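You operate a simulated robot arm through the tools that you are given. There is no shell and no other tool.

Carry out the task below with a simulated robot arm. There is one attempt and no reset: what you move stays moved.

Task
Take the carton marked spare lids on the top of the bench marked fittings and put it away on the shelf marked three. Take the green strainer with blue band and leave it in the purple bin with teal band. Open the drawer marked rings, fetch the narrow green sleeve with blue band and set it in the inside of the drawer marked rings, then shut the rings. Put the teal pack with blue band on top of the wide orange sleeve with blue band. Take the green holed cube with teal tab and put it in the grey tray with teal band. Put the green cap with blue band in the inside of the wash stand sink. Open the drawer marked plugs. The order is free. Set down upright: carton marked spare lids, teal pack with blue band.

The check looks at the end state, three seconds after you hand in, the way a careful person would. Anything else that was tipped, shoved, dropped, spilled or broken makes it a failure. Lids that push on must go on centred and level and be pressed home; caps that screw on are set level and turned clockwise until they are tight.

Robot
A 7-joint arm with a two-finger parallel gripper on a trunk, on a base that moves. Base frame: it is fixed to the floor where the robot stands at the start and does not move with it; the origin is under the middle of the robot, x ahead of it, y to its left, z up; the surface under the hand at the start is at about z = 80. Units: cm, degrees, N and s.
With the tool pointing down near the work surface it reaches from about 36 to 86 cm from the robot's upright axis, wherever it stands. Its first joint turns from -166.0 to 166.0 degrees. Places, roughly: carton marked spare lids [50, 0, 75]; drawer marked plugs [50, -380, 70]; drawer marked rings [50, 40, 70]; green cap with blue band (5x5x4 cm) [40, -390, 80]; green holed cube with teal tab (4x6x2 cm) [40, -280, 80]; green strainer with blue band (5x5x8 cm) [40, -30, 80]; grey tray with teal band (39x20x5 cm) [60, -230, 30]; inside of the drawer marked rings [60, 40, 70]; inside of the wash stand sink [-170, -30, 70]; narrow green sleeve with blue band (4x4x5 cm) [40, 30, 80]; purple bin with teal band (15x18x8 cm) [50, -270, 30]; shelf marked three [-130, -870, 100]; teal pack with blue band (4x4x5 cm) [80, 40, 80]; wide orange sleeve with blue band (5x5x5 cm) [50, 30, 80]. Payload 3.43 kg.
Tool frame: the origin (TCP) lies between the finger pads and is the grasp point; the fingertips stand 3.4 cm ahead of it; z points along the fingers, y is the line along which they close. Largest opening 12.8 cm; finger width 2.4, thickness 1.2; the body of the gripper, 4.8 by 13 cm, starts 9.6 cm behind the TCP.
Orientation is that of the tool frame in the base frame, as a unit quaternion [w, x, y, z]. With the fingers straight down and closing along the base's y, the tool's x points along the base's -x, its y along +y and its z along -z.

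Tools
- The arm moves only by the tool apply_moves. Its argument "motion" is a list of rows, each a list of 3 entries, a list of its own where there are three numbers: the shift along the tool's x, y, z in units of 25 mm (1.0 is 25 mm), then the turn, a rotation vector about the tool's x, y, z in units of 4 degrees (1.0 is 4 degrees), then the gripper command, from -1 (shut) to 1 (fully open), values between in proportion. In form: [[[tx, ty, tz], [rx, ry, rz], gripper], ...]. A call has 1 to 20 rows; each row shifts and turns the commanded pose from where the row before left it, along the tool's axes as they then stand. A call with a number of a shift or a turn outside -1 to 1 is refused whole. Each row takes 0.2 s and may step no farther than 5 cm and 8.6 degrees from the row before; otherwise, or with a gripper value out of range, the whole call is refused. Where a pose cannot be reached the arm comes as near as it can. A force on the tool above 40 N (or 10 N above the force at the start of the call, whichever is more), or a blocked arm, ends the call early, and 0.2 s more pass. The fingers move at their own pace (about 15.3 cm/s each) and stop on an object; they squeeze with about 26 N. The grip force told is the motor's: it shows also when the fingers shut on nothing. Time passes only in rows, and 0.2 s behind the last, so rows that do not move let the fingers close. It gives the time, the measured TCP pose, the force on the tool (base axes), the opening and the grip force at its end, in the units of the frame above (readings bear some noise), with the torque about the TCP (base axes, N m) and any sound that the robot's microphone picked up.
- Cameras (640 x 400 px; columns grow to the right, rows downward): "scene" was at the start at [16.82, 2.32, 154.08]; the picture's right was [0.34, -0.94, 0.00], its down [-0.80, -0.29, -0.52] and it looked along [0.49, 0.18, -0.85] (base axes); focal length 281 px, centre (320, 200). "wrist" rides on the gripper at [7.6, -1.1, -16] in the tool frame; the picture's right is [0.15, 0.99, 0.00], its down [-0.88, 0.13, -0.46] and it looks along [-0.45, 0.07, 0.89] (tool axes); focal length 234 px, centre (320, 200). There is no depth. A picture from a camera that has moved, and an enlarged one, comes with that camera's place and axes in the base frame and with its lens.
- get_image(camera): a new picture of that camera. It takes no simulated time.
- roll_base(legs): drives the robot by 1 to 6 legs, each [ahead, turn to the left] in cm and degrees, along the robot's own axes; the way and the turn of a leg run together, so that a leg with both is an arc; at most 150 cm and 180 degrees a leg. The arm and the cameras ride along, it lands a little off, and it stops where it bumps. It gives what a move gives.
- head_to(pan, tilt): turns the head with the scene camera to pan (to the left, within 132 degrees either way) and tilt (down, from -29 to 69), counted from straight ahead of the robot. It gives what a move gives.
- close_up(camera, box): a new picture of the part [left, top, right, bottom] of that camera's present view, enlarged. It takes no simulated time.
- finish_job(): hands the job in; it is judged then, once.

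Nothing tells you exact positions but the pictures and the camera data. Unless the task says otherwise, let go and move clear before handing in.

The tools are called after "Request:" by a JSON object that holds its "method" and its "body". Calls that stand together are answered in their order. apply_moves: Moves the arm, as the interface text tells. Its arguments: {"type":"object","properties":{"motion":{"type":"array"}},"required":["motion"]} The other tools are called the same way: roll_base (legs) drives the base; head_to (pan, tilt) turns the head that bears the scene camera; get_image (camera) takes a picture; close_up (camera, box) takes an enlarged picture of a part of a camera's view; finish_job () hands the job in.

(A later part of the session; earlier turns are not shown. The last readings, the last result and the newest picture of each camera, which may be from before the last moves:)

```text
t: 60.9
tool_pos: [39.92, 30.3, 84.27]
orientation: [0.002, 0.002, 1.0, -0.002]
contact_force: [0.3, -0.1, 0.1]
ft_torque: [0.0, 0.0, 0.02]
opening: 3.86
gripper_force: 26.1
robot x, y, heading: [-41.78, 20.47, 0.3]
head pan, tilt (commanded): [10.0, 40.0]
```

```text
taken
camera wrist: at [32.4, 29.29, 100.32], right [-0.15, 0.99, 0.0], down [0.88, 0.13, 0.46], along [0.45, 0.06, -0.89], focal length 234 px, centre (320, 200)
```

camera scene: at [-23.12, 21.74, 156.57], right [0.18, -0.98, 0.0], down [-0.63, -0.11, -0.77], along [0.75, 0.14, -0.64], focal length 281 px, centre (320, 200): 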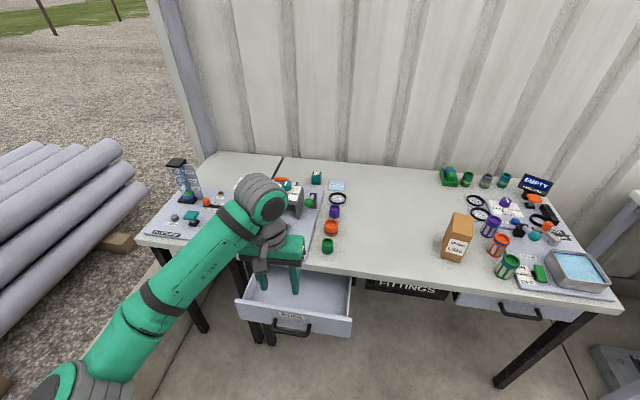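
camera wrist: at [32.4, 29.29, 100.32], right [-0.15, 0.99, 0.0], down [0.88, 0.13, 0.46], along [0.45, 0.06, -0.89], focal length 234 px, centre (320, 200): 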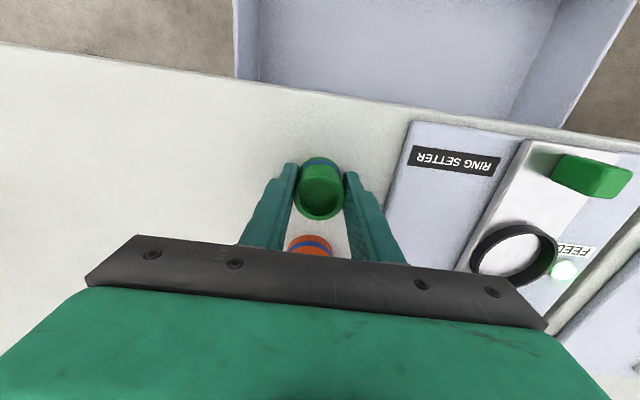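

The sleeve is held. Lift it, carry it back over the open drawer.

Request:
{"method": "apply_moves", "body": {"motion": [[[0, 0, -1], [0, 0, 0], -1], [[0, 0, -1], [0, 0, 0], -1], [[0, 0, -1], [0, 0, 0], -1], [[0, 0, -1], [0, 0, 0], -1], [[0, 0, -1], [0, 0, 0], -1], [[0.93, 0.51, 0], [0, 0, 0], -1], [[0.93, 0.51, 0], [0, 0, 0], -1], [[0.93, 0.51, 0], [0, 0, 0], -1], [[0.93, 0.51, 0], [0, 0, 0], -1], [[0.93, 0.51, 0], [0, 0, 0], -1], [[0.93, 0.51, 0], [0, 0, 0], -1]]}}

Request:
{"method": "get_image", "body": {"camera": "wrist"}}

Request:
{"method": "get_image", "body": {"camera": "scene"}}

```text
t: 63.2
tool_pos: [25.96, 37.96, 96.75]
orientation: [0.0, 0.001, 1.0, -0.002]
contact_force: [0.3, -0.2, -0.6]
ft_torque: [0.04, 0.02, 0.0]
opening: 3.86
gripper_force: 26.1
robot x, y, heading: [-41.78, 19.97, 0.1]
head pan, tilt (commanded): [10.0, 40.0]
```

```text
taken
camera wrist: at [18.3, 37.0, 112.84], right [-0.14, 0.99, 0.0], down [0.88, 0.13, 0.46], along [0.45, 0.06, -0.89], focal length 234 px, centre (320, 200)
```

wrist: 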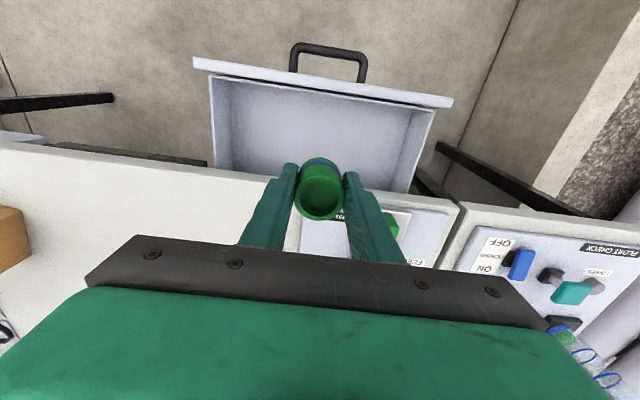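

```text
taken
camera scene: at [-23.1, 21.7, 156.56], right [0.18, -0.98, 0.0], down [-0.63, -0.11, -0.77], along [0.75, 0.14, -0.64], focal length 281 px, centre (320, 200)
```

scene: 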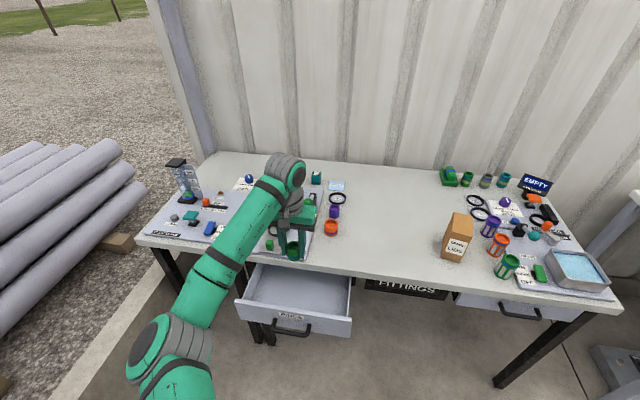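

Over the drawer with clearance. Lower the sleeve in.

Request:
{"method": "apply_moves", "body": {"motion": [[[0, 0, 1], [0, 0, 0], -1], [[0, 0, 1], [0, 0, 0], -1], [[0, 0, 1], [0, 0, 0], -1], [[0, 0, 1], [0, 0, 0], -1], [[0, 0, 1], [0, 0, 0], -1], [[0, 0, 1], [0, 0, 0], -1], [[0, 0, 1], [0, 0, 0], -1], [[0, 0, 1], [0, 0, 0], -1], [[0, 0, 0.5], [0, 0, 0], -1]]}}

Request:
{"method": "get_image", "body": {"camera": "wrist"}}

Request:
{"method": "close_up", "body": {"camera": "scene", "box": [220, 230, 400, 340]}}

```text
t: 65.2
tool_pos: [26.08, 38.07, 75.43]
orientation: [0.001, 0.002, 1.0, -0.001]
contact_force: [0.3, 0.1, 0.0]
ft_torque: [0.01, -0.02, -0.02]
opening: 3.88
gripper_force: 26.0
robot x, y, heading: [-42.04, 20.37, 0.3]
head pan, tilt (commanded): [10.0, 40.0]
```

```text
taken
camera wrist: at [18.44, 36.99, 91.53], right [-0.14, 0.99, 0.0], down [0.88, 0.13, 0.46], along [0.45, 0.06, -0.89], focal length 234 px, centre (320, 200)
```

wrist: 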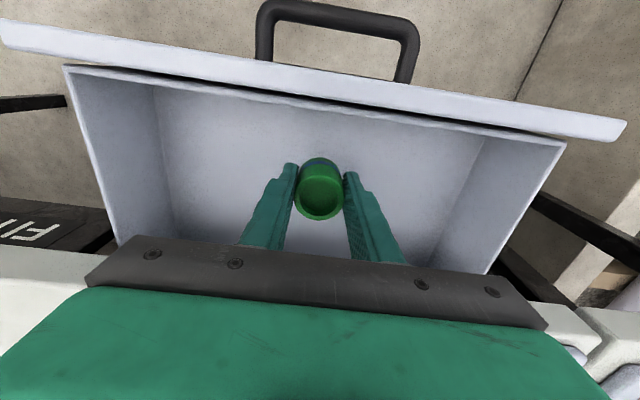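

```text
3.56 times, centred on (310, 285) of scene
camera zoom: at [-23.11, 21.73, 156.56], right [0.18, -0.98, 0.0], down [-0.63, -0.11, -0.77], along [0.75, 0.14, -0.64], focal length 999 px, centre (356, -102)
```

zoom: 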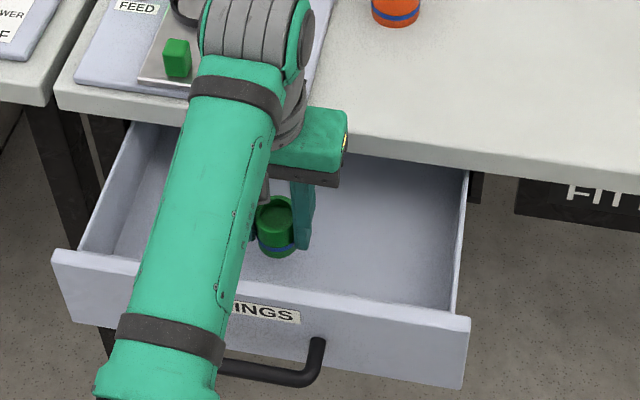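

Request:
{"method": "apply_moves", "body": {"motion": [[[0, 0, 0.4], [0, 0, 0], -1], [[0, 0, 0.4], [0, 0, 0], -1]]}}

Request:
{"method": "close_up", "body": {"camera": "wrist", "box": [220, 80, 420, 260]}}

Request:
{"method": "close_up", "body": {"camera": "scene", "box": [220, 230, 400, 340]}}

```text
t: 65.8
tool_pos: [26.11, 37.94, 73.55]
orientation: [0.001, 0.001, 1.0, -0.002]
contact_force: [-0.3, -0.5, 0.1]
ft_torque: [0.0, 0.01, -0.02]
opening: 3.85
gripper_force: 25.9
robot x, y, heading: [-42.08, 20.35, 0.2]
head pan, tilt (commanded): [10.0, 40.0]
```

```text
2.22 times, centred on (320, 170) of wrist
camera zoom: at [18.45, 36.95, 89.59], right [-0.14, 0.99, 0.0], down [0.88, 0.13, 0.46], along [0.45, 0.06, -0.89], focal length 520 px, centre (320, 267)
```

zoom: 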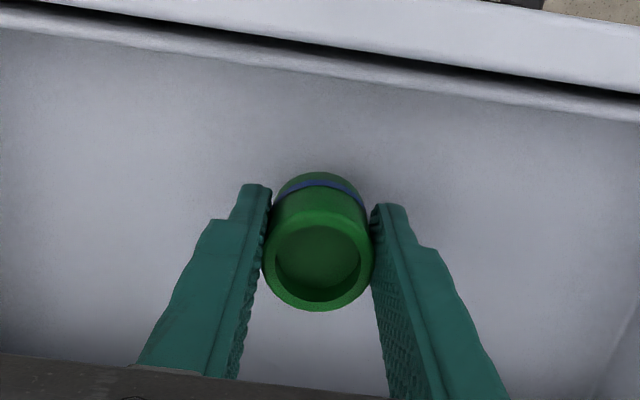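

```text
3.56 times, centred on (310, 285) of scene
camera zoom: at [-23.11, 21.73, 156.56], right [0.18, -0.98, 0.0], down [-0.63, -0.11, -0.77], along [0.75, 0.14, -0.64], focal length 999 px, centre (356, -102)
```

zoom: 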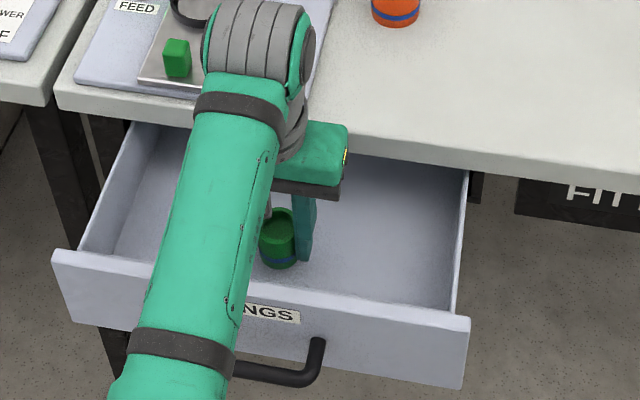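

Request:
{"method": "apply_moves", "body": {"motion": [[[0, 0, 0.3], [0, 0, 0], -1], [[0, 0, 0.3], [0, 0, 0], -1]]}}

Request:
{"method": "apply_moves", "body": {"motion": [[[0, 0, 0.3], [0, 0, 0], -1]]}}

Request:
{"method": "close_up", "body": {"camera": "wrist", "box": [220, 80, 420, 260]}}

```text
t: 66.5
tool_pos: [26.2, 38.07, 72.0]
orientation: [0.003, 0.0, 1.0, -0.002]
contact_force: [0.2, 0.1, -0.4]
ft_torque: [0.0, 0.0, -0.01]
opening: 3.86
gripper_force: 25.6
robot x, y, heading: [-41.68, 19.88, -0.1]
head pan, tilt (commanded): [10.0, 40.0]
```

```text
t: 66.8
tool_pos: [26.21, 38.09, 71.37]
orientation: [0.003, 0.002, 1.0, -0.001]
contact_force: [0.4, -2.3, 16.7]
ft_torque: [-0.01, 0.12, -0.05]
opening: 3.86
gripper_force: 26.5
robot x, y, heading: [-41.73, 19.97, 0.0]
head pan, tilt (commanded): [10.0, 40.0]
```

```text
2.22 times, centred on (320, 170) of wrist
camera zoom: at [18.53, 36.98, 87.5], right [-0.14, 0.99, 0.0], down [0.88, 0.13, 0.46], along [0.46, 0.06, -0.89], focal length 520 px, centre (320, 267)
```

zoom: 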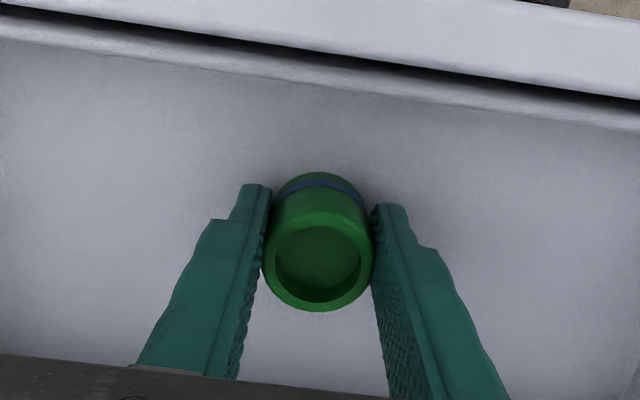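

It touches the drawer floor (floor about z=67). Ease up, release and rise out.

Request:
{"method": "apply_moves", "body": {"motion": [[[0, 0, -0.08], [0, 0, 0], -1], [[0, 0, 0], [0, 0, 0], -0.1], [[0, 0, 0], [0, 0, 0], -0.1], [[0, 0, -0.5], [0, 0, 0], -0.1], [[0, 0, -1], [0, 0, 0], -0.1], [[0, 0, -1], [0, 0, 0], -0.1], [[0, 0, -1], [0, 0, 0], -0.1], [[0, 0, -1], [0, 0, 0], -0.1], [[0, 0, -1], [0, 0, 0], -0.1], [[0, 0, -1], [0, 0, 0], -0.1], [[0, 0, -1], [0, 0, 0], -0.1], [[0, 0, -1], [0, 0, 0], -0.1], [[0, 0, -1], [0, 0, 0], -0.1], [[0, 0, -1], [0, 0, 0], -0.1], [[0, 0, -1], [0, 0, 0], -0.1], [[0, 0, -1], [0, 0, 0], -0.1]]}}

Request:
{"method": "get_image", "body": {"camera": "wrist"}}

Request:
{"method": "get_image", "body": {"camera": "scene"}}

```text
t: 70.2
tool_pos: [26.04, 38.14, 102.71]
orientation: [0.002, 0.0, 1.0, -0.001]
contact_force: [0.2, -0.5, 0.2]
ft_torque: [0.02, -0.01, -0.02]
opening: 5.74
gripper_force: 0.1
robot x, y, heading: [-41.77, 20.11, 0.1]
head pan, tilt (commanded): [10.0, 40.0]
```

```text
taken
camera wrist: at [18.41, 37.01, 118.73], right [-0.15, 0.99, 0.0], down [0.88, 0.13, 0.46], along [0.45, 0.06, -0.89], focal length 234 px, centre (320, 200)
```

wrist: 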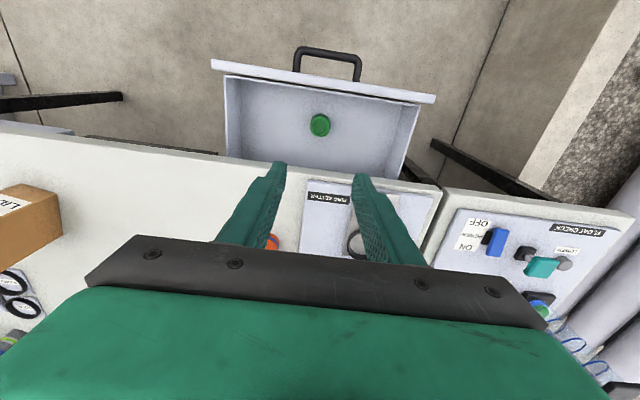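

```text
taken
camera scene: at [-23.1, 21.73, 156.56], right [0.18, -0.98, 0.0], down [-0.63, -0.11, -0.77], along [0.75, 0.14, -0.64], focal length 281 px, centre (320, 200)
```

scene: 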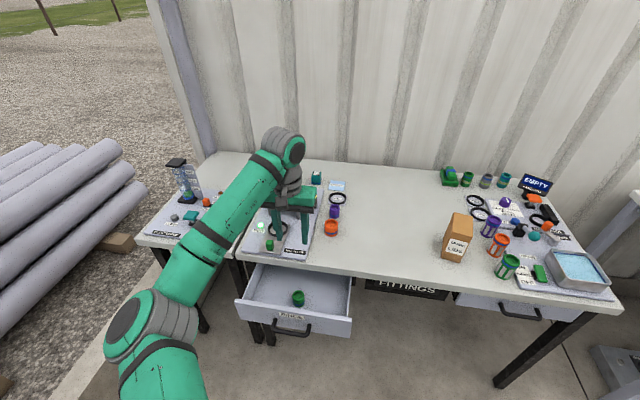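

The sleeve stands upright in the drawer. Next: close the drawer by pushing the handle with shut, tilted fingers. First move back and tilt.

Request:
{"method": "apply_moves", "body": {"motion": [[[1, -0.2, 0], [0, 0, 0], -1], [[1, 0, 0], [0, 0, 0], -1], [[1, 0, 0], [0, 0, 0], -1], [[1, 0, 0], [0, 0, 0], -1], [[1, 0, 0], [0, 0, 0], -1], [[1, 0, 0], [0, 0, 0], -1], [[1, 0, 0], [0, 0, 0], -1], [[1, 0, 0], [0, 0, 0], -1], [[0, 0, 0], [0, -1, 0], -1], [[0, 0, 0], [0, -1, 0], -1], [[0, 0, 0], [0, -1, 0], -1], [[0, 0, 0], [0, -1, 0], -1], [[0, 0, 0], [0, -1, 0], -1], [[0, 0, 0], [0, -1, 0], -1], [[0, 0, 0], [0, -1, 0], -1], [[0, 0, 0], [0, -1, 0], -1]]}}

Request:
{"method": "apply_moves", "body": {"motion": [[[0.53, 0, 0.848], [0, 0, 0], -1], [[0.53, 0, 0.848], [0, 0, 0], -1], [[0.53, 0, 0.848], [0, 0, 0], -1], [[0.53, 0, 0.848], [0, 0, 0], -1], [[0.53, 0, 0.848], [0, 0, 0], -1], [[0.53, 0, 0.848], [0, 0, 0], -1], [[0.53, 0, 0.848], [0, 0, 0], -1], [[0.53, 0, 0.848], [0, 0, 0], -1], [[0.53, 0, 0.848], [0, 0, 0], -1], [[0.53, 0, 0.848], [0, 0, 0], -1]]}}

Request:
{"method": "get_image", "body": {"camera": "scene"}}

Request:
{"method": "get_image", "body": {"camera": "wrist"}}

```text
t: 73.7
tool_pos: [5.98, 37.5, 102.55]
orientation: [0.278, 0.0, 0.961, -0.001]
contact_force: [0.3, 0.4, 0.1]
ft_torque: [0.01, 0.01, 0.0]
opening: 0.0
gripper_force: 26.4
robot x, y, heading: [-41.57, 19.86, 0.1]
head pan, tilt (commanded): [10.0, 40.0]
```

```text
t: 75.8
tool_pos: [6.12, 37.51, 77.62]
orientation: [0.277, 0.0, 0.961, 0.0]
contact_force: [-0.2, -0.3, 1.3]
ft_torque: [-0.03, -0.01, -0.01]
opening: 0.01
gripper_force: 26.0
robot x, y, heading: [-41.58, 20.25, 0.0]
head pan, tilt (commanded): [10.0, 40.0]
```

```text
taken
camera scene: at [-23.12, 21.73, 156.57], right [0.18, -0.98, 0.0], down [-0.63, -0.11, -0.77], along [0.75, 0.14, -0.64], focal length 281 px, centre (320, 200)
```

scene: 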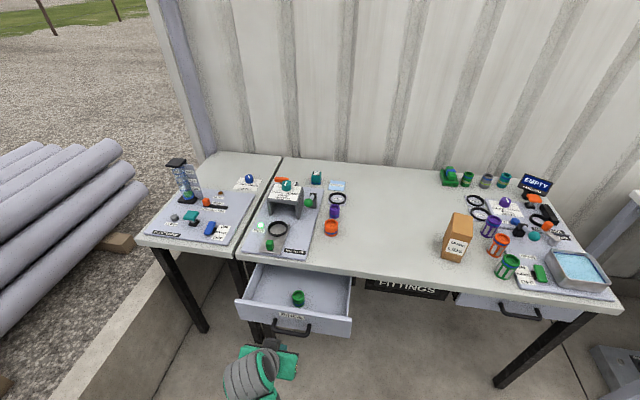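

```text
taken
camera wrist: at [-8.81, 36.56, 87.29], right [-0.12, 0.99, -0.08], down [0.5, 0.13, 0.85], along [0.86, 0.06, -0.51], focal length 234 px, centre (320, 200)
```

wrist: 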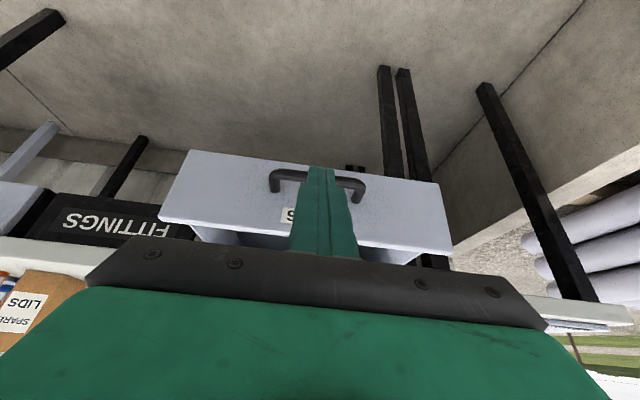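

Aligned with the handle. Lower a little more, then push forward gently.

Request:
{"method": "apply_moves", "body": {"motion": [[[0.53, 0, 0.848], [0, 0, 0], -1], [[0.53, 0, 0.848], [0, 0, 0], -1], [[0.25, 0, 0.4], [0, 0, 0], -1], [[-0.678, 0, 0.424], [0, 0, 0], -1], [[-0.678, 0, 0.424], [0, 0, 0], -1], [[-0.254, 0, 0.159], [0, 0, 0], -1], [[-0.254, 0, 0.159], [0, 0, 0], -1], [[-0.254, 0, 0.159], [0, 0, 0], -1], [[-0.254, 0, 0.159], [0, 0, 0], -1], [[-0.339, 0, 0.212], [0, 0, 0], -1], [[-0.339, 0, 0.212], [0, 0, 0], -1]]}}

Request:
{"method": "close_up", "body": {"camera": "scene", "box": [220, 230, 400, 340]}}

Request:
{"method": "get_image", "body": {"camera": "wrist"}}

```text
t: 78.2
tool_pos: [15.24, 37.49, 71.45]
orientation: [0.277, 0.0, 0.961, -0.002]
contact_force: [-0.1, -0.1, -0.3]
ft_torque: [-0.02, -0.03, 0.01]
opening: 0.0
gripper_force: 26.3
robot x, y, heading: [-41.63, 19.91, 0.3]
head pan, tilt (commanded): [10.0, 40.0]
```

```text
3.56 times, centred on (310, 285) of scene
camera zoom: at [-23.12, 21.72, 156.57], right [0.18, -0.98, 0.0], down [-0.63, -0.11, -0.77], along [0.75, 0.14, -0.64], focal length 999 px, centre (356, -102)
```

zoom: 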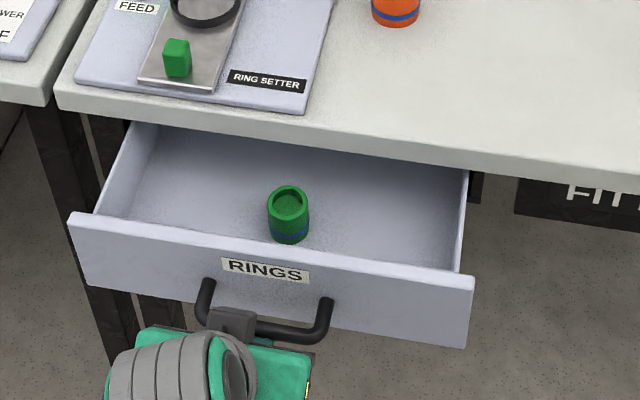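

```text
taken
camera wrist: at [0.27, 36.45, 81.1], right [-0.12, 0.99, -0.08], down [0.5, 0.13, 0.85], along [0.86, 0.06, -0.51], focal length 234 px, centre (320, 200)
```

wrist: 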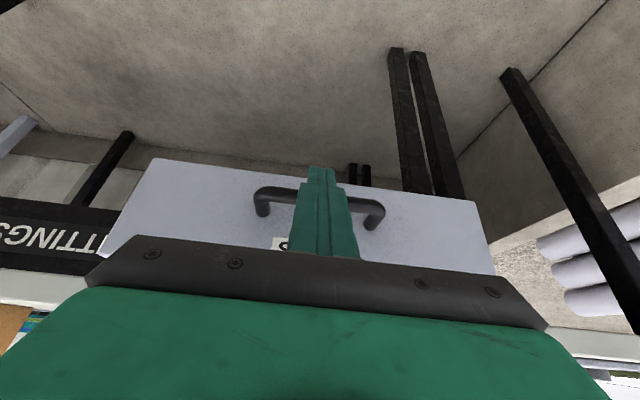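

The drawer is following the push, sleeve still upright. Continue.

Request:
{"method": "apply_moves", "body": {"motion": [[[-0.339, 0, 0.212], [0, 0, 0], -1], [[-0.339, 0, 0.212], [0, 0, 0], -1], [[-0.339, 0, 0.212], [0, 0, 0], -1], [[-0.339, 0, 0.212], [0, 0, 0], -1], [[-0.339, 0, 0.212], [0, 0, 0], -1], [[-0.339, 0, 0.212], [0, 0, 0], -1], [[-0.339, 0, 0.212], [0, 0, 0], -1], [[-0.339, 0, 0.212], [0, 0, 0], -1], [[-0.339, 0, 0.212], [0, 0, 0], -1], [[-0.339, 0, 0.212], [0, 0, 0], -1], [[-0.339, 0, 0.212], [0, 0, 0], -1]]}}

Request:
{"method": "close_up", "body": {"camera": "scene", "box": [220, 230, 400, 340]}}

```text
t: 80.7
tool_pos: [26.23, 37.49, 71.55]
orientation: [0.277, 0.0, 0.961, -0.002]
contact_force: [-0.1, 0.1, 0.8]
ft_torque: [0.01, 0.0, 0.03]
opening: 0.0
gripper_force: 25.8
robot x, y, heading: [-41.91, 20.11, 0.2]
head pan, tilt (commanded): [10.0, 40.0]
```

```text
3.56 times, centred on (310, 285) of scene
camera zoom: at [-23.12, 21.72, 156.57], right [0.18, -0.98, 0.0], down [-0.63, -0.11, -0.77], along [0.75, 0.14, -0.64], focal length 999 px, centre (356, -102)
```

zoom: 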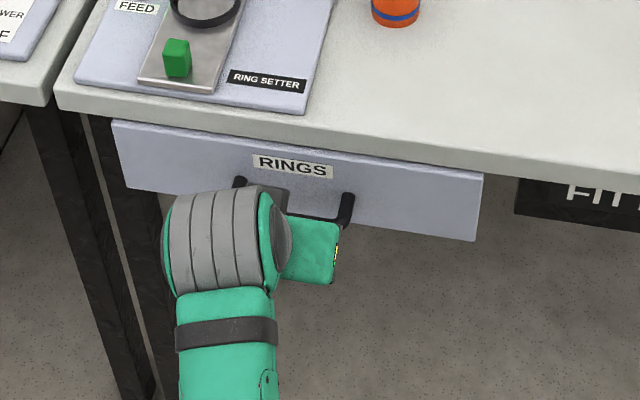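

Request:
{"method": "apply_moves", "body": {"motion": [[[-0.254, 0, 0.159], [0, 0, 0], -1], [[-0.254, 0, 0.159], [0, 0, 0], -1], [[-0.254, 0, 0.159], [0, 0, 0], -1], [[-0.17, 0, 0.106], [0, 0, 0], -1]]}}

Request:
{"method": "close_up", "body": {"camera": "scene", "box": [220, 230, 400, 340]}}

```text
t: 81.7
tool_pos: [28.88, 37.34, 71.53]
orientation: [0.277, -0.001, 0.961, -0.001]
contact_force: [0.0, 0.5, 0.3]
ft_torque: [-0.03, -0.04, 0.0]
opening: 0.02
gripper_force: 25.5
robot x, y, heading: [-41.96, 19.96, 0.1]
head pan, tilt (commanded): [10.0, 40.0]
```

```text
3.56 times, centred on (310, 285) of scene
camera zoom: at [-23.12, 21.73, 156.57], right [0.18, -0.98, 0.0], down [-0.63, -0.11, -0.77], along [0.75, 0.14, -0.64], focal length 999 px, centre (356, -102)
```

zoom: 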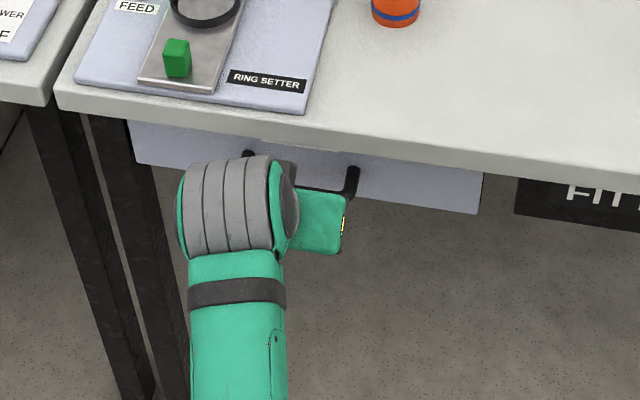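

It matches the closed picture. One more small push to make sure it's home.

Request:
{"method": "apply_moves", "body": {"motion": [[[-0.1, 0, 0.064], [0, 0, 0], -1], [[-0.1, 0, 0.064], [0, 0, 0], -1], [[-0.1, 0, 0.064], [0, 0, 0], -1]]}}

Request:
{"method": "close_up", "body": {"camera": "scene", "box": [220, 230, 400, 340]}}

```text
t: 82.5
tool_pos: [29.65, 37.48, 71.37]
orientation: [0.274, 0.0, 0.962, -0.002]
contact_force: [-20.8, 0.4, -5.0]
ft_torque: [0.09, 0.36, -0.01]
opening: 0.0
gripper_force: 26.4
robot x, y, heading: [-41.93, 20.04, 0.1]
head pan, tilt (commanded): [10.0, 40.0]
```

```text
3.56 times, centred on (310, 285) of scene
camera zoom: at [-23.15, 21.74, 156.57], right [0.18, -0.98, 0.0], down [-0.63, -0.11, -0.77], along [0.75, 0.14, -0.64], focal length 999 px, centre (356, -102)
```

zoom: 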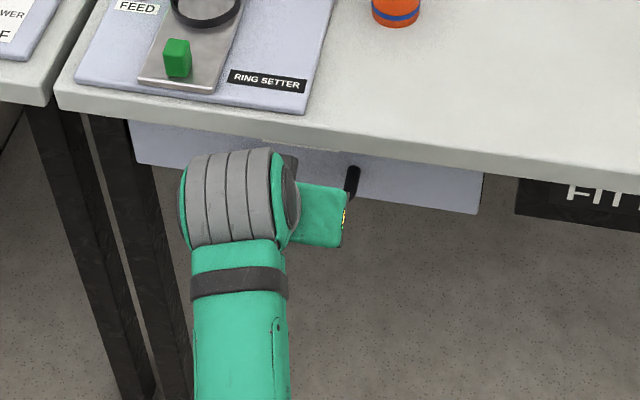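

The drawer is shut (20 N reaction). Back away, rise, and point down again.

Request:
{"method": "apply_moves", "body": {"motion": [[[0.848, 0, -0.53], [0, 0, 0], -1], [[0.848, 0, -0.53], [0, 0, 0], -1], [[0.848, 0, -0.53], [0, 0, 0], -1], [[0.848, 0, -0.53], [0, 0, 0], -1], [[0.848, 0, -0.53], [0, 0, 0], -1], [[-0.53, 0, -0.848], [0, 0, 0], -1], [[-0.53, 0, -0.848], [0, 0, 0], -1], [[-0.53, 0, -0.848], [0, 0, 0], -1], [[-0.53, 0, -0.848], [0, 0, 0], -1], [[-0.53, 0, -0.848], [0, 0, 0], -1], [[-0.53, 0, -0.848], [0, 0, 0], -1], [[-0.53, 0, -0.848], [0, 0, 0], -1], [[-0.53, 0, -0.848], [0, 0, 0], -1], [[-0.53, 0, -0.848], [0, 0, 0], -1], [[-0.53, 0, -0.848], [0, 0, 0], -1], [[-0.53, 0, -0.848], [0, 0, 0], -1], [[-0.53, 0, -0.848], [0, 0, 0], -1], [[-0.53, 0, -0.848], [0, 0, 0], -1], [[-0.53, 0, -0.848], [0, 0, 0], -1]]}}

Request:
{"method": "apply_moves", "body": {"motion": [[[0, 0, 0], [0, 1, 0], -1], [[0, 0, 0], [0, 1, 0], -1], [[0, 0, 0], [0, 1, 0], -1], [[0, 0, 0], [0, 1, 0], 0], [[0, 0, 0], [0, 1, 0], 0], [[0, 0, 0], [0, 1, 0], 0], [[0, 0, 0], [0, 1, 0], 0], [[0, 0, 0], [0, 1, 0], 0]]}}

Request:
{"method": "roll_base", "body": {"legs": [[42, 0]]}}

Request:
{"method": "get_image", "body": {"camera": "scene"}}

Request:
{"method": "get_image", "body": {"camera": "wrist"}}

```text
t: 86.5
tool_pos: [17.16, 37.54, 106.33]
orientation: [0.277, 0.0, 0.961, -0.001]
contact_force: [0.5, 0.0, -0.1]
ft_torque: [0.02, -0.03, 0.01]
opening: 0.0
gripper_force: 25.7
robot x, y, heading: [-41.99, 19.98, 0.2]
head pan, tilt (commanded): [10.0, 40.0]
```

```text
t: 88.2
tool_pos: [17.19, 37.58, 106.38]
orientation: [0.001, 0.0, 1.0, -0.003]
contact_force: [0.1, 0.5, -1.5]
ft_torque: [-0.01, 0.06, 0.02]
opening: 6.41
gripper_force: 0.1
robot x, y, heading: [-41.98, 20.27, -0.3]
head pan, tilt (commanded): [10.0, 40.0]
```

```text
t: 90.8
tool_pos: [59.42, 37.37, 106.5]
orientation: [0.002, 0.003, 1.0, -0.001]
contact_force: [-0.3, 0.7, 0.3]
ft_torque: [0.04, 0.05, 0.04]
opening: 6.38
gripper_force: 0.2
robot x, y, heading: [0.2, 20.2, 0.2]
head pan, tilt (commanded): [10.0, 40.0]
```

```text
taken
camera scene: at [19.11, 21.71, 156.56], right [0.17, -0.98, 0.0], down [-0.63, -0.11, -0.77], along [0.75, 0.13, -0.64], focal length 281 px, centre (320, 200)
```

scene: 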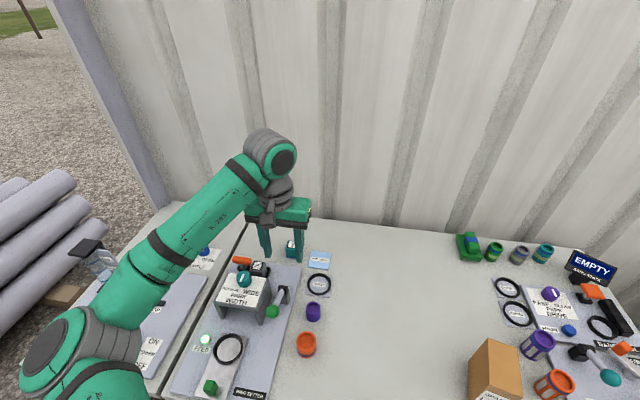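

```text
taken
camera wrist: at [51.82, 36.42, 122.5], right [-0.14, 0.99, 0.0], down [0.88, 0.13, 0.46], along [0.45, 0.06, -0.89], focal length 234 px, centre (320, 200)
```

wrist: 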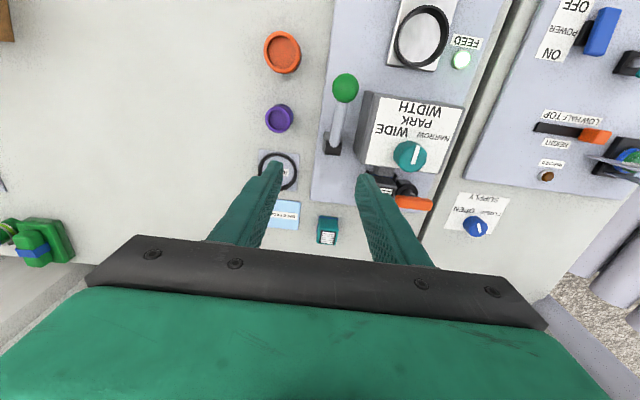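

Request:
{"method": "close_up", "body": {"camera": "wrist", "box": [260, 180, 420, 270]}}

Request:
{"method": "close_up", "body": {"camera": "scene", "box": [230, 200, 350, 380]}}

```text
4.00 times, centred on (340, 225) of wrist
camera zoom: at [51.82, 36.42, 122.5], right [-0.14, 0.99, 0.0], down [0.88, 0.13, 0.46], along [0.45, 0.06, -0.89], focal length 937 px, centre (240, 100)
```

zoom: 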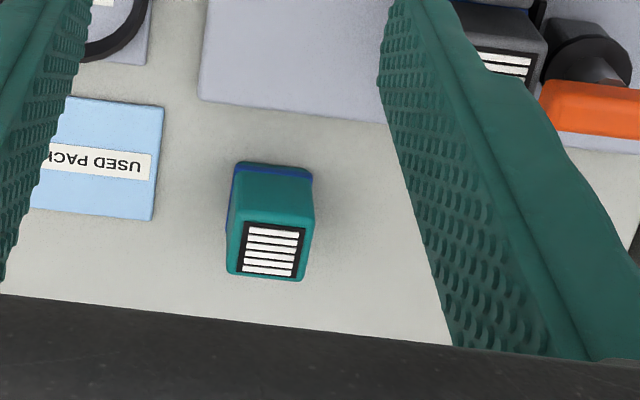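

```text
2.22 times, centred on (290, 290) of scene
camera zoom: at [19.11, 21.71, 156.56], right [0.17, -0.98, 0.0], down [-0.63, -0.11, -0.77], along [0.75, 0.13, -0.64], focal length 624 px, centre (387, 0)
```

zoom: 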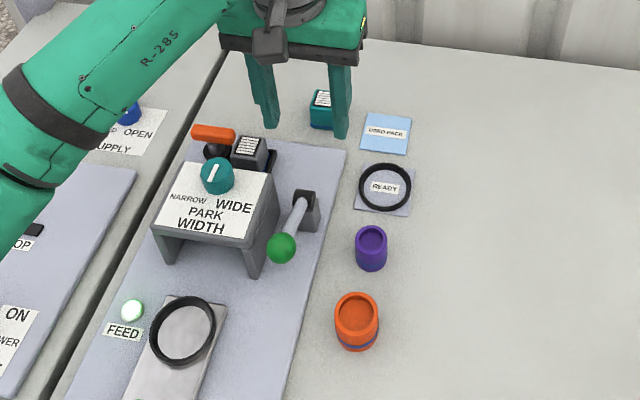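

The teal pack is at about [78.8, 41.7], aligned with the axes. Move above it and re-check.

Request:
{"method": "apply_moves", "body": {"motion": [[[-0.97, 0.215, 0], [0, 0, 0], 0], [[-0.97, 0.215, 0], [0, 0, 0], 0], [[-0.97, 0.215, 0], [0, 0, 0], 0], [[-0.97, 0.215, 0], [0, 0, 0], 0], [[-0.97, 0.215, 0], [0, 0, 0], 0], [[-0.97, 0.215, 0], [0, 0, 0], 0], [[-0.97, 0.215, 0], [0, 0, 0], 0], [[-0.97, 0.215, 0], [0, 0, 0], 0], [[0, 0, 1], [0, 0, 0], 0], [[0, 0, 1], [0, 0, 0], 0]]}}

Request:
{"method": "get_image", "body": {"camera": "wrist"}}

Request:
{"method": "get_image", "body": {"camera": "scene"}}

```text
t: 93.0
tool_pos: [78.81, 41.51, 101.53]
orientation: [0.001, 0.003, 1.0, -0.001]
contact_force: [0.7, -0.1, 1.0]
ft_torque: [0.0, 0.0, 0.03]
opening: 6.4
gripper_force: 0.1
robot x, y, heading: [0.21, 20.09, 0.1]
head pan, tilt (commanded): [10.0, 40.0]
```

```text
taken
camera wrist: at [71.14, 40.57, 117.54], right [-0.14, 0.99, 0.0], down [0.88, 0.13, 0.46], along [0.45, 0.06, -0.89], focal length 234 px, centre (320, 200)
```

wrist: 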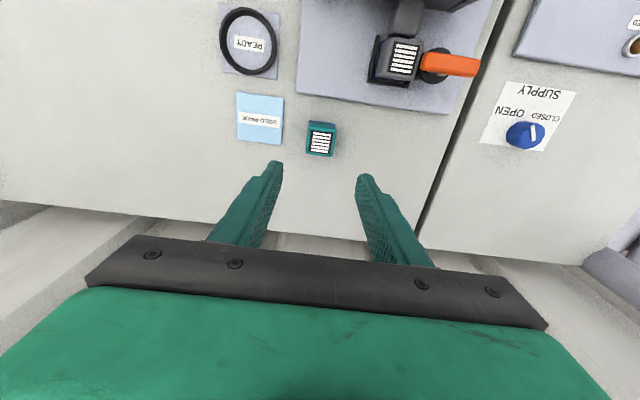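

```text
taken
camera scene: at [19.11, 21.71, 156.57], right [0.17, -0.98, 0.0], down [-0.63, -0.11, -0.77], along [0.75, 0.13, -0.64], focal length 281 px, centre (320, 200)
```

scene: 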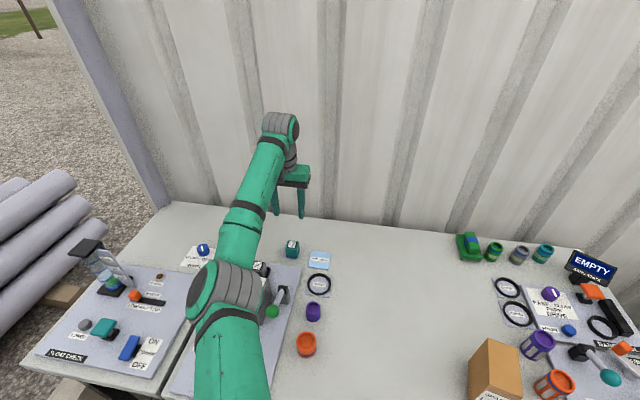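

Centred above the pack. Descend and grip.

Request:
{"method": "apply_moves", "body": {"motion": [[[0, 0, 1], [0, 0, 0], 0], [[0, 0, 1], [0, 0, 0], 0], [[0, 0, 1], [0, 0, 0], 0], [[0, 0, 1], [0, 0, 0], 0], [[0, 0, 1], [0, 0, 0], 0]]}}

Request:
{"method": "get_image", "body": {"camera": "wrist"}}

Request:
{"method": "get_image", "body": {"camera": "scene"}}

```text
t: 94.2
tool_pos: [78.96, 41.6, 88.99]
orientation: [0.002, 0.003, 1.0, -0.001]
contact_force: [-0.2, 0.4, -0.1]
ft_torque: [-0.02, -0.01, -0.04]
opening: 6.4
gripper_force: 0.0
robot x, y, heading: [0.48, 20.39, 0.0]
head pan, tilt (commanded): [10.0, 40.0]
```

```text
taken
camera wrist: at [71.25, 40.61, 105.09], right [-0.14, 0.99, 0.0], down [0.88, 0.13, 0.46], along [0.45, 0.06, -0.89], focal length 234 px, centre (320, 200)
```

wrist: 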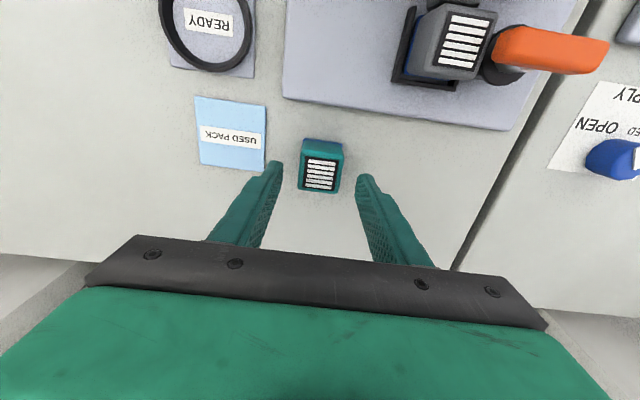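

```text
taken
camera scene: at [19.11, 21.71, 156.57], right [0.17, -0.98, 0.0], down [-0.63, -0.11, -0.77], along [0.75, 0.13, -0.64], focal length 281 px, centre (320, 200)
```

scene: 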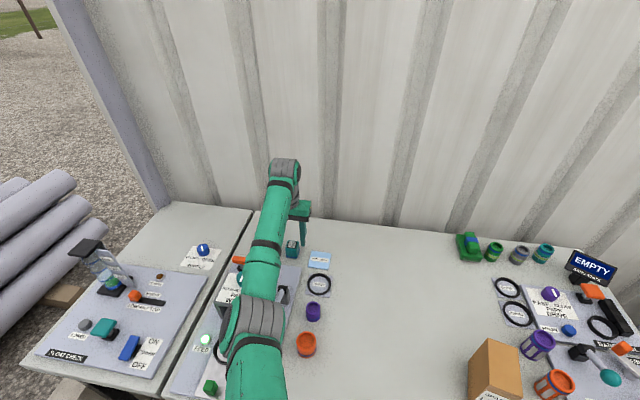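

Request:
{"method": "apply_moves", "body": {"motion": [[[0, 0, 0.95], [0, 0, 0], 0], [[0, 0, 0.93], [0, 0, 0], 0], [[0, 0, 0], [0, 0, 0], -1], [[0, 0, 0], [0, 0, 0], -1], [[0, 0, 0], [0, 0, 0], -1]]}}

Request:
{"method": "get_image", "body": {"camera": "wrist"}}

```text
t: 95.4
tool_pos: [78.95, 41.43, 84.23]
orientation: [0.002, 0.002, 1.0, -0.002]
contact_force: [-0.1, -0.5, 0.0]
ft_torque: [0.03, -0.01, -0.03]
opening: 3.94
gripper_force: 26.0
robot x, y, heading: [0.17, 19.98, 0.3]
head pan, tilt (commanded): [10.0, 40.0]
```

```text
taken
camera wrist: at [71.27, 40.56, 100.35], right [-0.14, 0.99, 0.0], down [0.88, 0.13, 0.46], along [0.45, 0.06, -0.89], focal length 234 px, centre (320, 200)
```

wrist: 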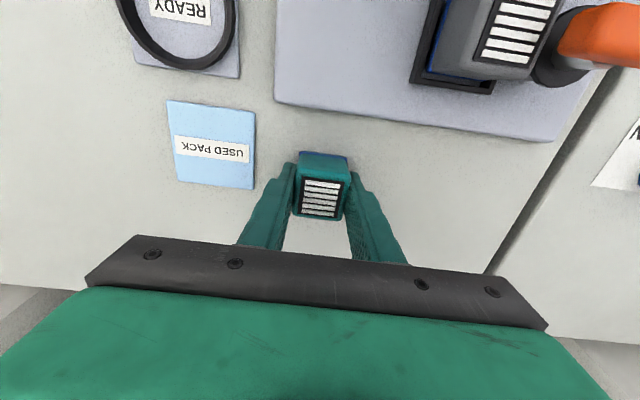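

The pack is gripped. Lift, carry it over the orange sleeve, and check alignment.

Request:
{"method": "apply_moves", "body": {"motion": [[[0, 0, -1], [0, 0, 0], -1], [[0, 0, -1], [0, 0, 0], -1], [[0, 0, -1], [0, 0, 0], -1], [[0, 0, -1], [0, 0, 0], -1], [[0, 0, -1], [0, 0, 0], -1], [[0, 0, -1], [0, 0, 0], -1], [[0, 0, -1], [0, 0, 0], -1], [[0.946, -0.342, 0], [0, 0, 0], -1], [[0.946, -0.342, 0], [0, 0, 0], -1], [[0.946, -0.342, 0], [0, 0, 0], -1], [[0.946, -0.342, 0], [0, 0, 0], -1], [[0.946, -0.342, 0], [0, 0, 0], -1], [[0.946, -0.342, 0], [0, 0, 0], -1], [[0.946, -0.342, 0], [0, 0, 0], -1], [[0.946, -0.342, 0], [0, 0, 0], -1], [[0.946, -0.342, 0], [0, 0, 0], -1], [[0.946, -0.342, 0], [0, 0, 0], -1], [[0.946, -0.342, 0], [0, 0, 0], -1], [[0.946, -0.342, 0], [0, 0, 0], -1], [[0.946, -0.342, 0], [0, 0, 0], -1]]}}

Request:
{"method": "get_image", "body": {"camera": "wrist"}}

Request:
{"method": "get_image", "body": {"camera": "scene"}}

```text
t: 99.6
tool_pos: [47.96, 30.61, 101.58]
orientation: [0.002, 0.003, 1.0, -0.002]
contact_force: [-0.3, 0.6, -1.0]
ft_torque: [0.02, -0.03, -0.06]
opening: 3.96
gripper_force: 25.9
robot x, y, heading: [0.62, 19.99, 0.1]
head pan, tilt (commanded): [10.0, 40.0]
```

```text
taken
camera wrist: at [40.41, 29.59, 117.71], right [-0.14, 0.99, 0.0], down [0.88, 0.13, 0.46], along [0.45, 0.06, -0.89], focal length 234 px, centre (320, 200)
```

wrist: 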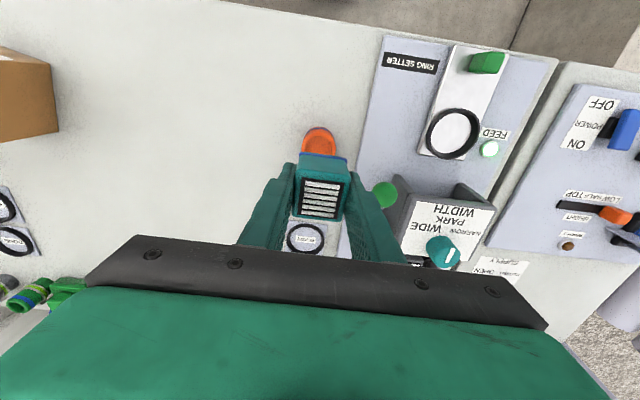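

```text
taken
camera scene: at [19.12, 21.71, 156.56], right [0.17, -0.98, 0.0], down [-0.63, -0.11, -0.77], along [0.75, 0.13, -0.64], focal length 281 px, centre (320, 200)
```

scene: 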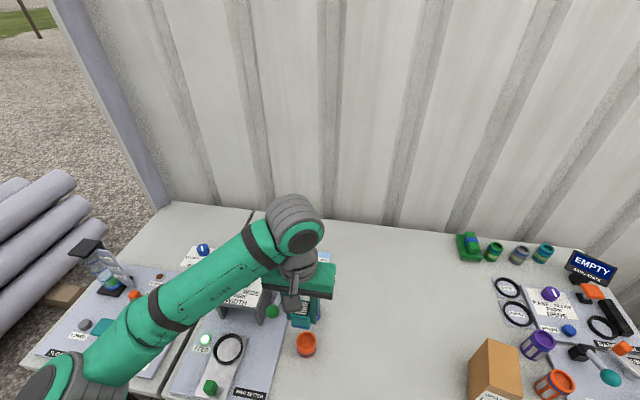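

Request:
{"method": "apply_moves", "body": {"motion": [[[0, 0, 1], [0, 0, 0], -1], [[0, 0, 1], [0, 0, 0], -1]]}}

Request:
{"method": "close_up", "body": {"camera": "wrist", "box": [240, 80, 400, 230]}}

Request:
{"method": "head_to", "body": {"pan": 0, "tilt": 60}}

Request:
{"method": "get_image", "body": {"camera": "scene"}}

```text
t: 100.2
tool_pos: [48.06, 30.57, 96.73]
orientation: [0.002, 0.002, 1.0, -0.001]
contact_force: [-0.3, -0.1, -0.7]
ft_torque: [0.02, -0.01, 0.01]
opening: 3.91
gripper_force: 25.8
robot x, y, heading: [0.42, 20.35, -0.1]
head pan, tilt (commanded): [10.0, 40.0]
```

```text
2.67 times, centred on (320, 155) of wrist
camera zoom: at [40.46, 29.59, 112.75], right [-0.14, 0.99, 0.0], down [0.88, 0.13, 0.46], along [0.45, 0.06, -0.89], focal length 624 px, centre (320, 320)
```

zoom: 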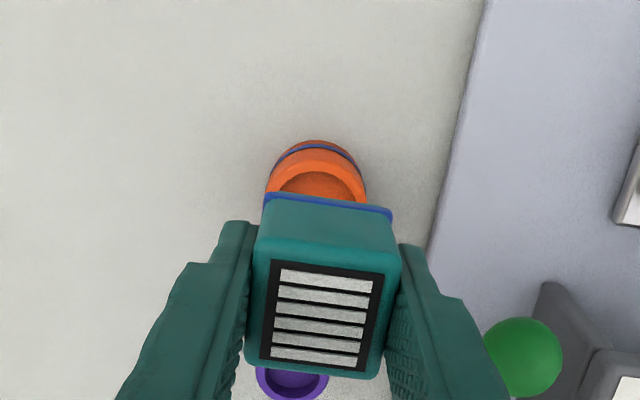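

```text
t: 101.1
tool_pos: [48.26, 30.54, 96.78]
orientation: [0.002, 0.002, 1.0, -0.002]
contact_force: [0.6, 0.5, -1.9]
ft_torque: [0.03, 0.0, -0.02]
opening: 3.93
gripper_force: 26.6
robot x, y, heading: [0.55, 20.22, -0.1]
head pan, tilt (commanded): [0.0, 60.0]
```

```text
taken
camera scene: at [17.41, 20.24, 153.9], right [0.0, -1.0, 0.0], down [-0.87, 0.0, -0.5], along [0.5, 0.0, -0.87], focal length 281 px, centre (320, 200)
```

scene: 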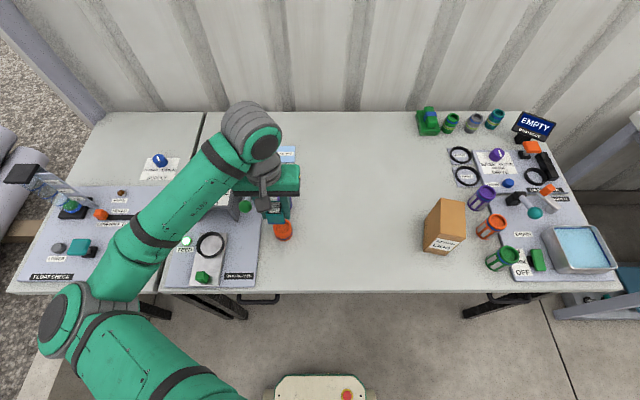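

Request:
{"method": "close_up", "body": {"camera": "scene", "box": [250, 180, 330, 250]}}

Request:
{"method": "close_up", "body": {"camera": "wrist", "box": [290, 100, 360, 170]}}

```text
5.71 times, centred on (290, 215) of scene
camera zoom: at [17.41, 20.24, 153.9], right [0.0, -1.0, 0.0], down [-0.87, 0.0, -0.5], along [0.5, 0.0, -0.87], focal length 1606 px, centre (491, 114)
```

zoom: 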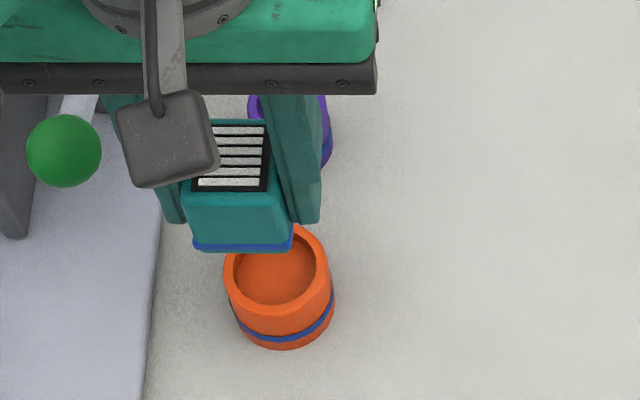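

```text
5.71 times, centred on (325, 135) of wrist
camera zoom: at [40.46, 29.59, 112.79], right [-0.14, 0.99, 0.0], down [0.88, 0.13, 0.46], along [0.45, 0.06, -0.89], focal length 1338 px, centre (291, 571)
```

zoom: 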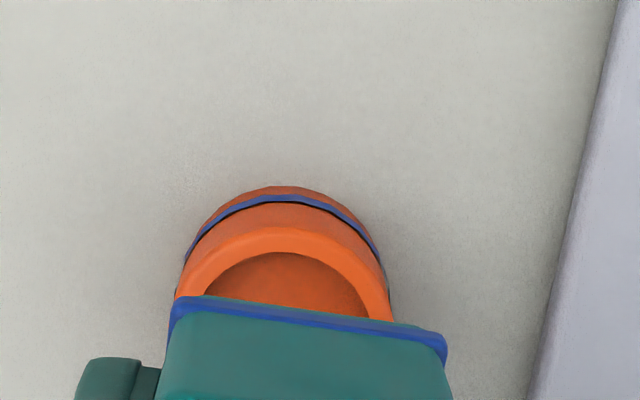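

Relative views show the sleeve about 0.9 cm further ahead than the pack. Correct that and go lower, then re-check.

Request:
{"method": "apply_moves", "body": {"motion": [[[-0.34, -0.12, 0.5], [0, 0, 0], -1], [[0, 0, 0.7], [0, 0, 0], -1], [[0, 0, 0.7], [0, 0, 0], -1], [[0, 0, 0.5], [0, 0, 0], -1]]}}

Request:
{"method": "close_up", "body": {"camera": "scene", "box": [250, 180, 330, 250]}}

Request:
{"method": "close_up", "body": {"camera": "wrist", "box": [270, 90, 370, 190]}}

```text
t: 102.1
tool_pos: [49.02, 30.34, 90.62]
orientation: [0.002, 0.003, 1.0, -0.002]
contact_force: [-0.2, 0.8, -2.0]
ft_torque: [0.02, 0.0, -0.01]
opening: 3.93
gripper_force: 26.6
robot x, y, heading: [0.26, 20.38, 0.2]
head pan, tilt (commanded): [0.0, 60.0]
```

```text
5.71 times, centred on (290, 215) of scene
camera zoom: at [17.4, 20.24, 153.89], right [0.0, -1.0, 0.0], down [-0.87, 0.0, -0.5], along [0.5, 0.0, -0.87], focal length 1606 px, centre (491, 114)
```

zoom: 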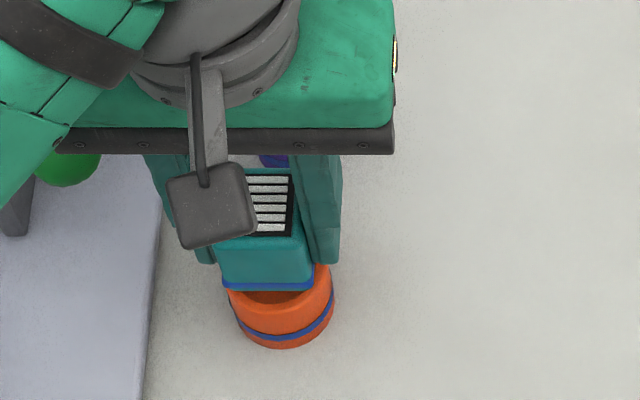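

```text
4.00 times, centred on (320, 140) of wrist
camera zoom: at [41.36, 29.32, 106.73], right [-0.14, 0.99, 0.0], down [0.88, 0.13, 0.46], along [0.45, 0.06, -0.89], focal length 937 px, centre (320, 440)
```

zoom: 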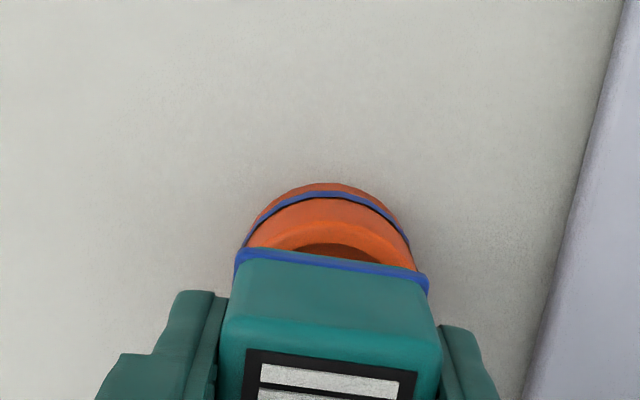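

Well centred now. Lower to contact.

Request:
{"method": "apply_moves", "body": {"motion": [[[-0.05, -0.04, 0.25], [0, 0, 0], -1], [[0, 0, 0.2], [0, 0, 0], -1]]}}

Request:
{"method": "apply_moves", "body": {"motion": [[[0, 0, 0.12], [0, 0, 0], -1]]}}

Request:
{"method": "close_up", "body": {"camera": "scene", "box": [250, 180, 330, 250]}}

```text
t: 102.7
tool_pos: [49.01, 30.16, 89.7]
orientation: [0.001, 0.002, 1.0, -0.001]
contact_force: [-0.2, -0.2, -1.6]
ft_torque: [-0.02, -0.01, -0.04]
opening: 3.95
gripper_force: 26.1
robot x, y, heading: [0.54, 20.58, -0.2]
head pan, tilt (commanded): [0.0, 60.0]
```

```text
t: 103.1
tool_pos: [49.11, 30.06, 89.22]
orientation: [0.001, 0.003, 1.0, -0.002]
contact_force: [0.3, -0.4, -0.9]
ft_torque: [0.01, 0.0, 0.01]
opening: 3.93
gripper_force: 25.5
robot x, y, heading: [0.43, 20.13, 0.0]
head pan, tilt (commanded): [0.0, 60.0]
```

```text
5.71 times, centred on (290, 215) of scene
camera zoom: at [17.4, 20.24, 153.89], right [0.0, -1.0, 0.0], down [-0.87, 0.0, -0.5], along [0.5, 0.0, -0.87], focal length 1606 px, centre (491, 114)
```

zoom: 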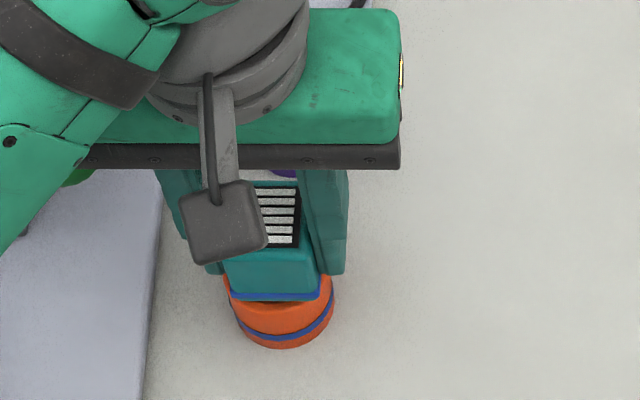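

Request:
{"method": "apply_moves", "body": {"motion": [[[0, 0, 0.08], [0, 0, 0], -1]]}}

Request:
{"method": "apply_moves", "body": {"motion": [[[0, 0, 0.08], [0, 0, 0], -1]]}}

Request:
{"method": "close_up", "body": {"camera": "scene", "box": [250, 180, 330, 250]}}

Request:
{"method": "close_up", "body": {"camera": "wrist", "box": [270, 90, 370, 190]}}

```text
t: 103.5
tool_pos: [49.25, 30.21, 88.95]
orientation: [0.002, 0.003, 1.0, -0.002]
contact_force: [-0.8, 0.2, -0.6]
ft_torque: [0.01, 0.01, -0.05]
opening: 3.93
gripper_force: 26.3
robot x, y, heading: [0.5, 19.97, -0.0]
head pan, tilt (commanded): [0.0, 60.0]
```

```text
t: 103.9
tool_pos: [49.18, 30.13, 88.9]
orientation: [0.002, 0.003, 1.0, -0.002]
contact_force: [0.4, 0.6, -0.2]
ft_torque: [-0.03, -0.01, 0.06]
opening: 3.96
gripper_force: 25.9
robot x, y, heading: [0.12, 20.19, -0.0]
head pan, tilt (commanded): [0.0, 60.0]
```

```text
5.71 times, centred on (290, 215) of scene
camera zoom: at [17.4, 20.24, 153.89], right [0.0, -1.0, 0.0], down [-0.87, 0.0, -0.5], along [0.5, 0.0, -0.87], focal length 1606 px, centre (491, 114)
```

zoom: 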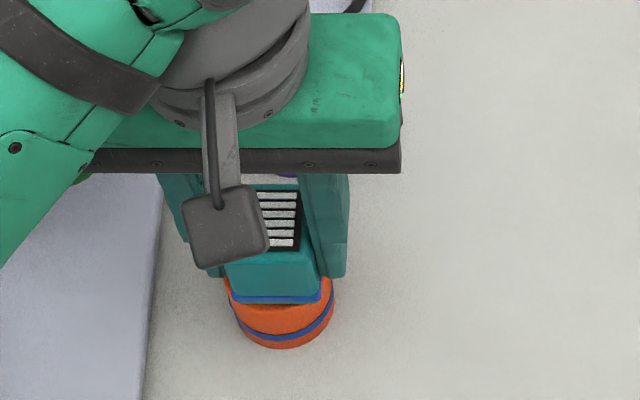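

```text
4.00 times, centred on (320, 140) of wrist
camera zoom: at [41.48, 29.15, 104.96], right [-0.14, 0.99, 0.0], down [0.88, 0.13, 0.46], along [0.45, 0.06, -0.89], focal length 937 px, centre (320, 440)
```

zoom: 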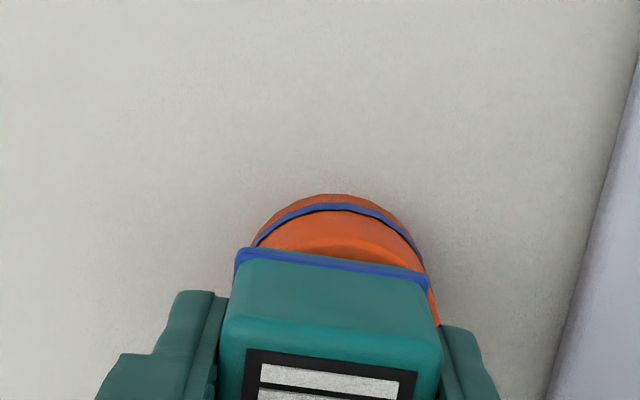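

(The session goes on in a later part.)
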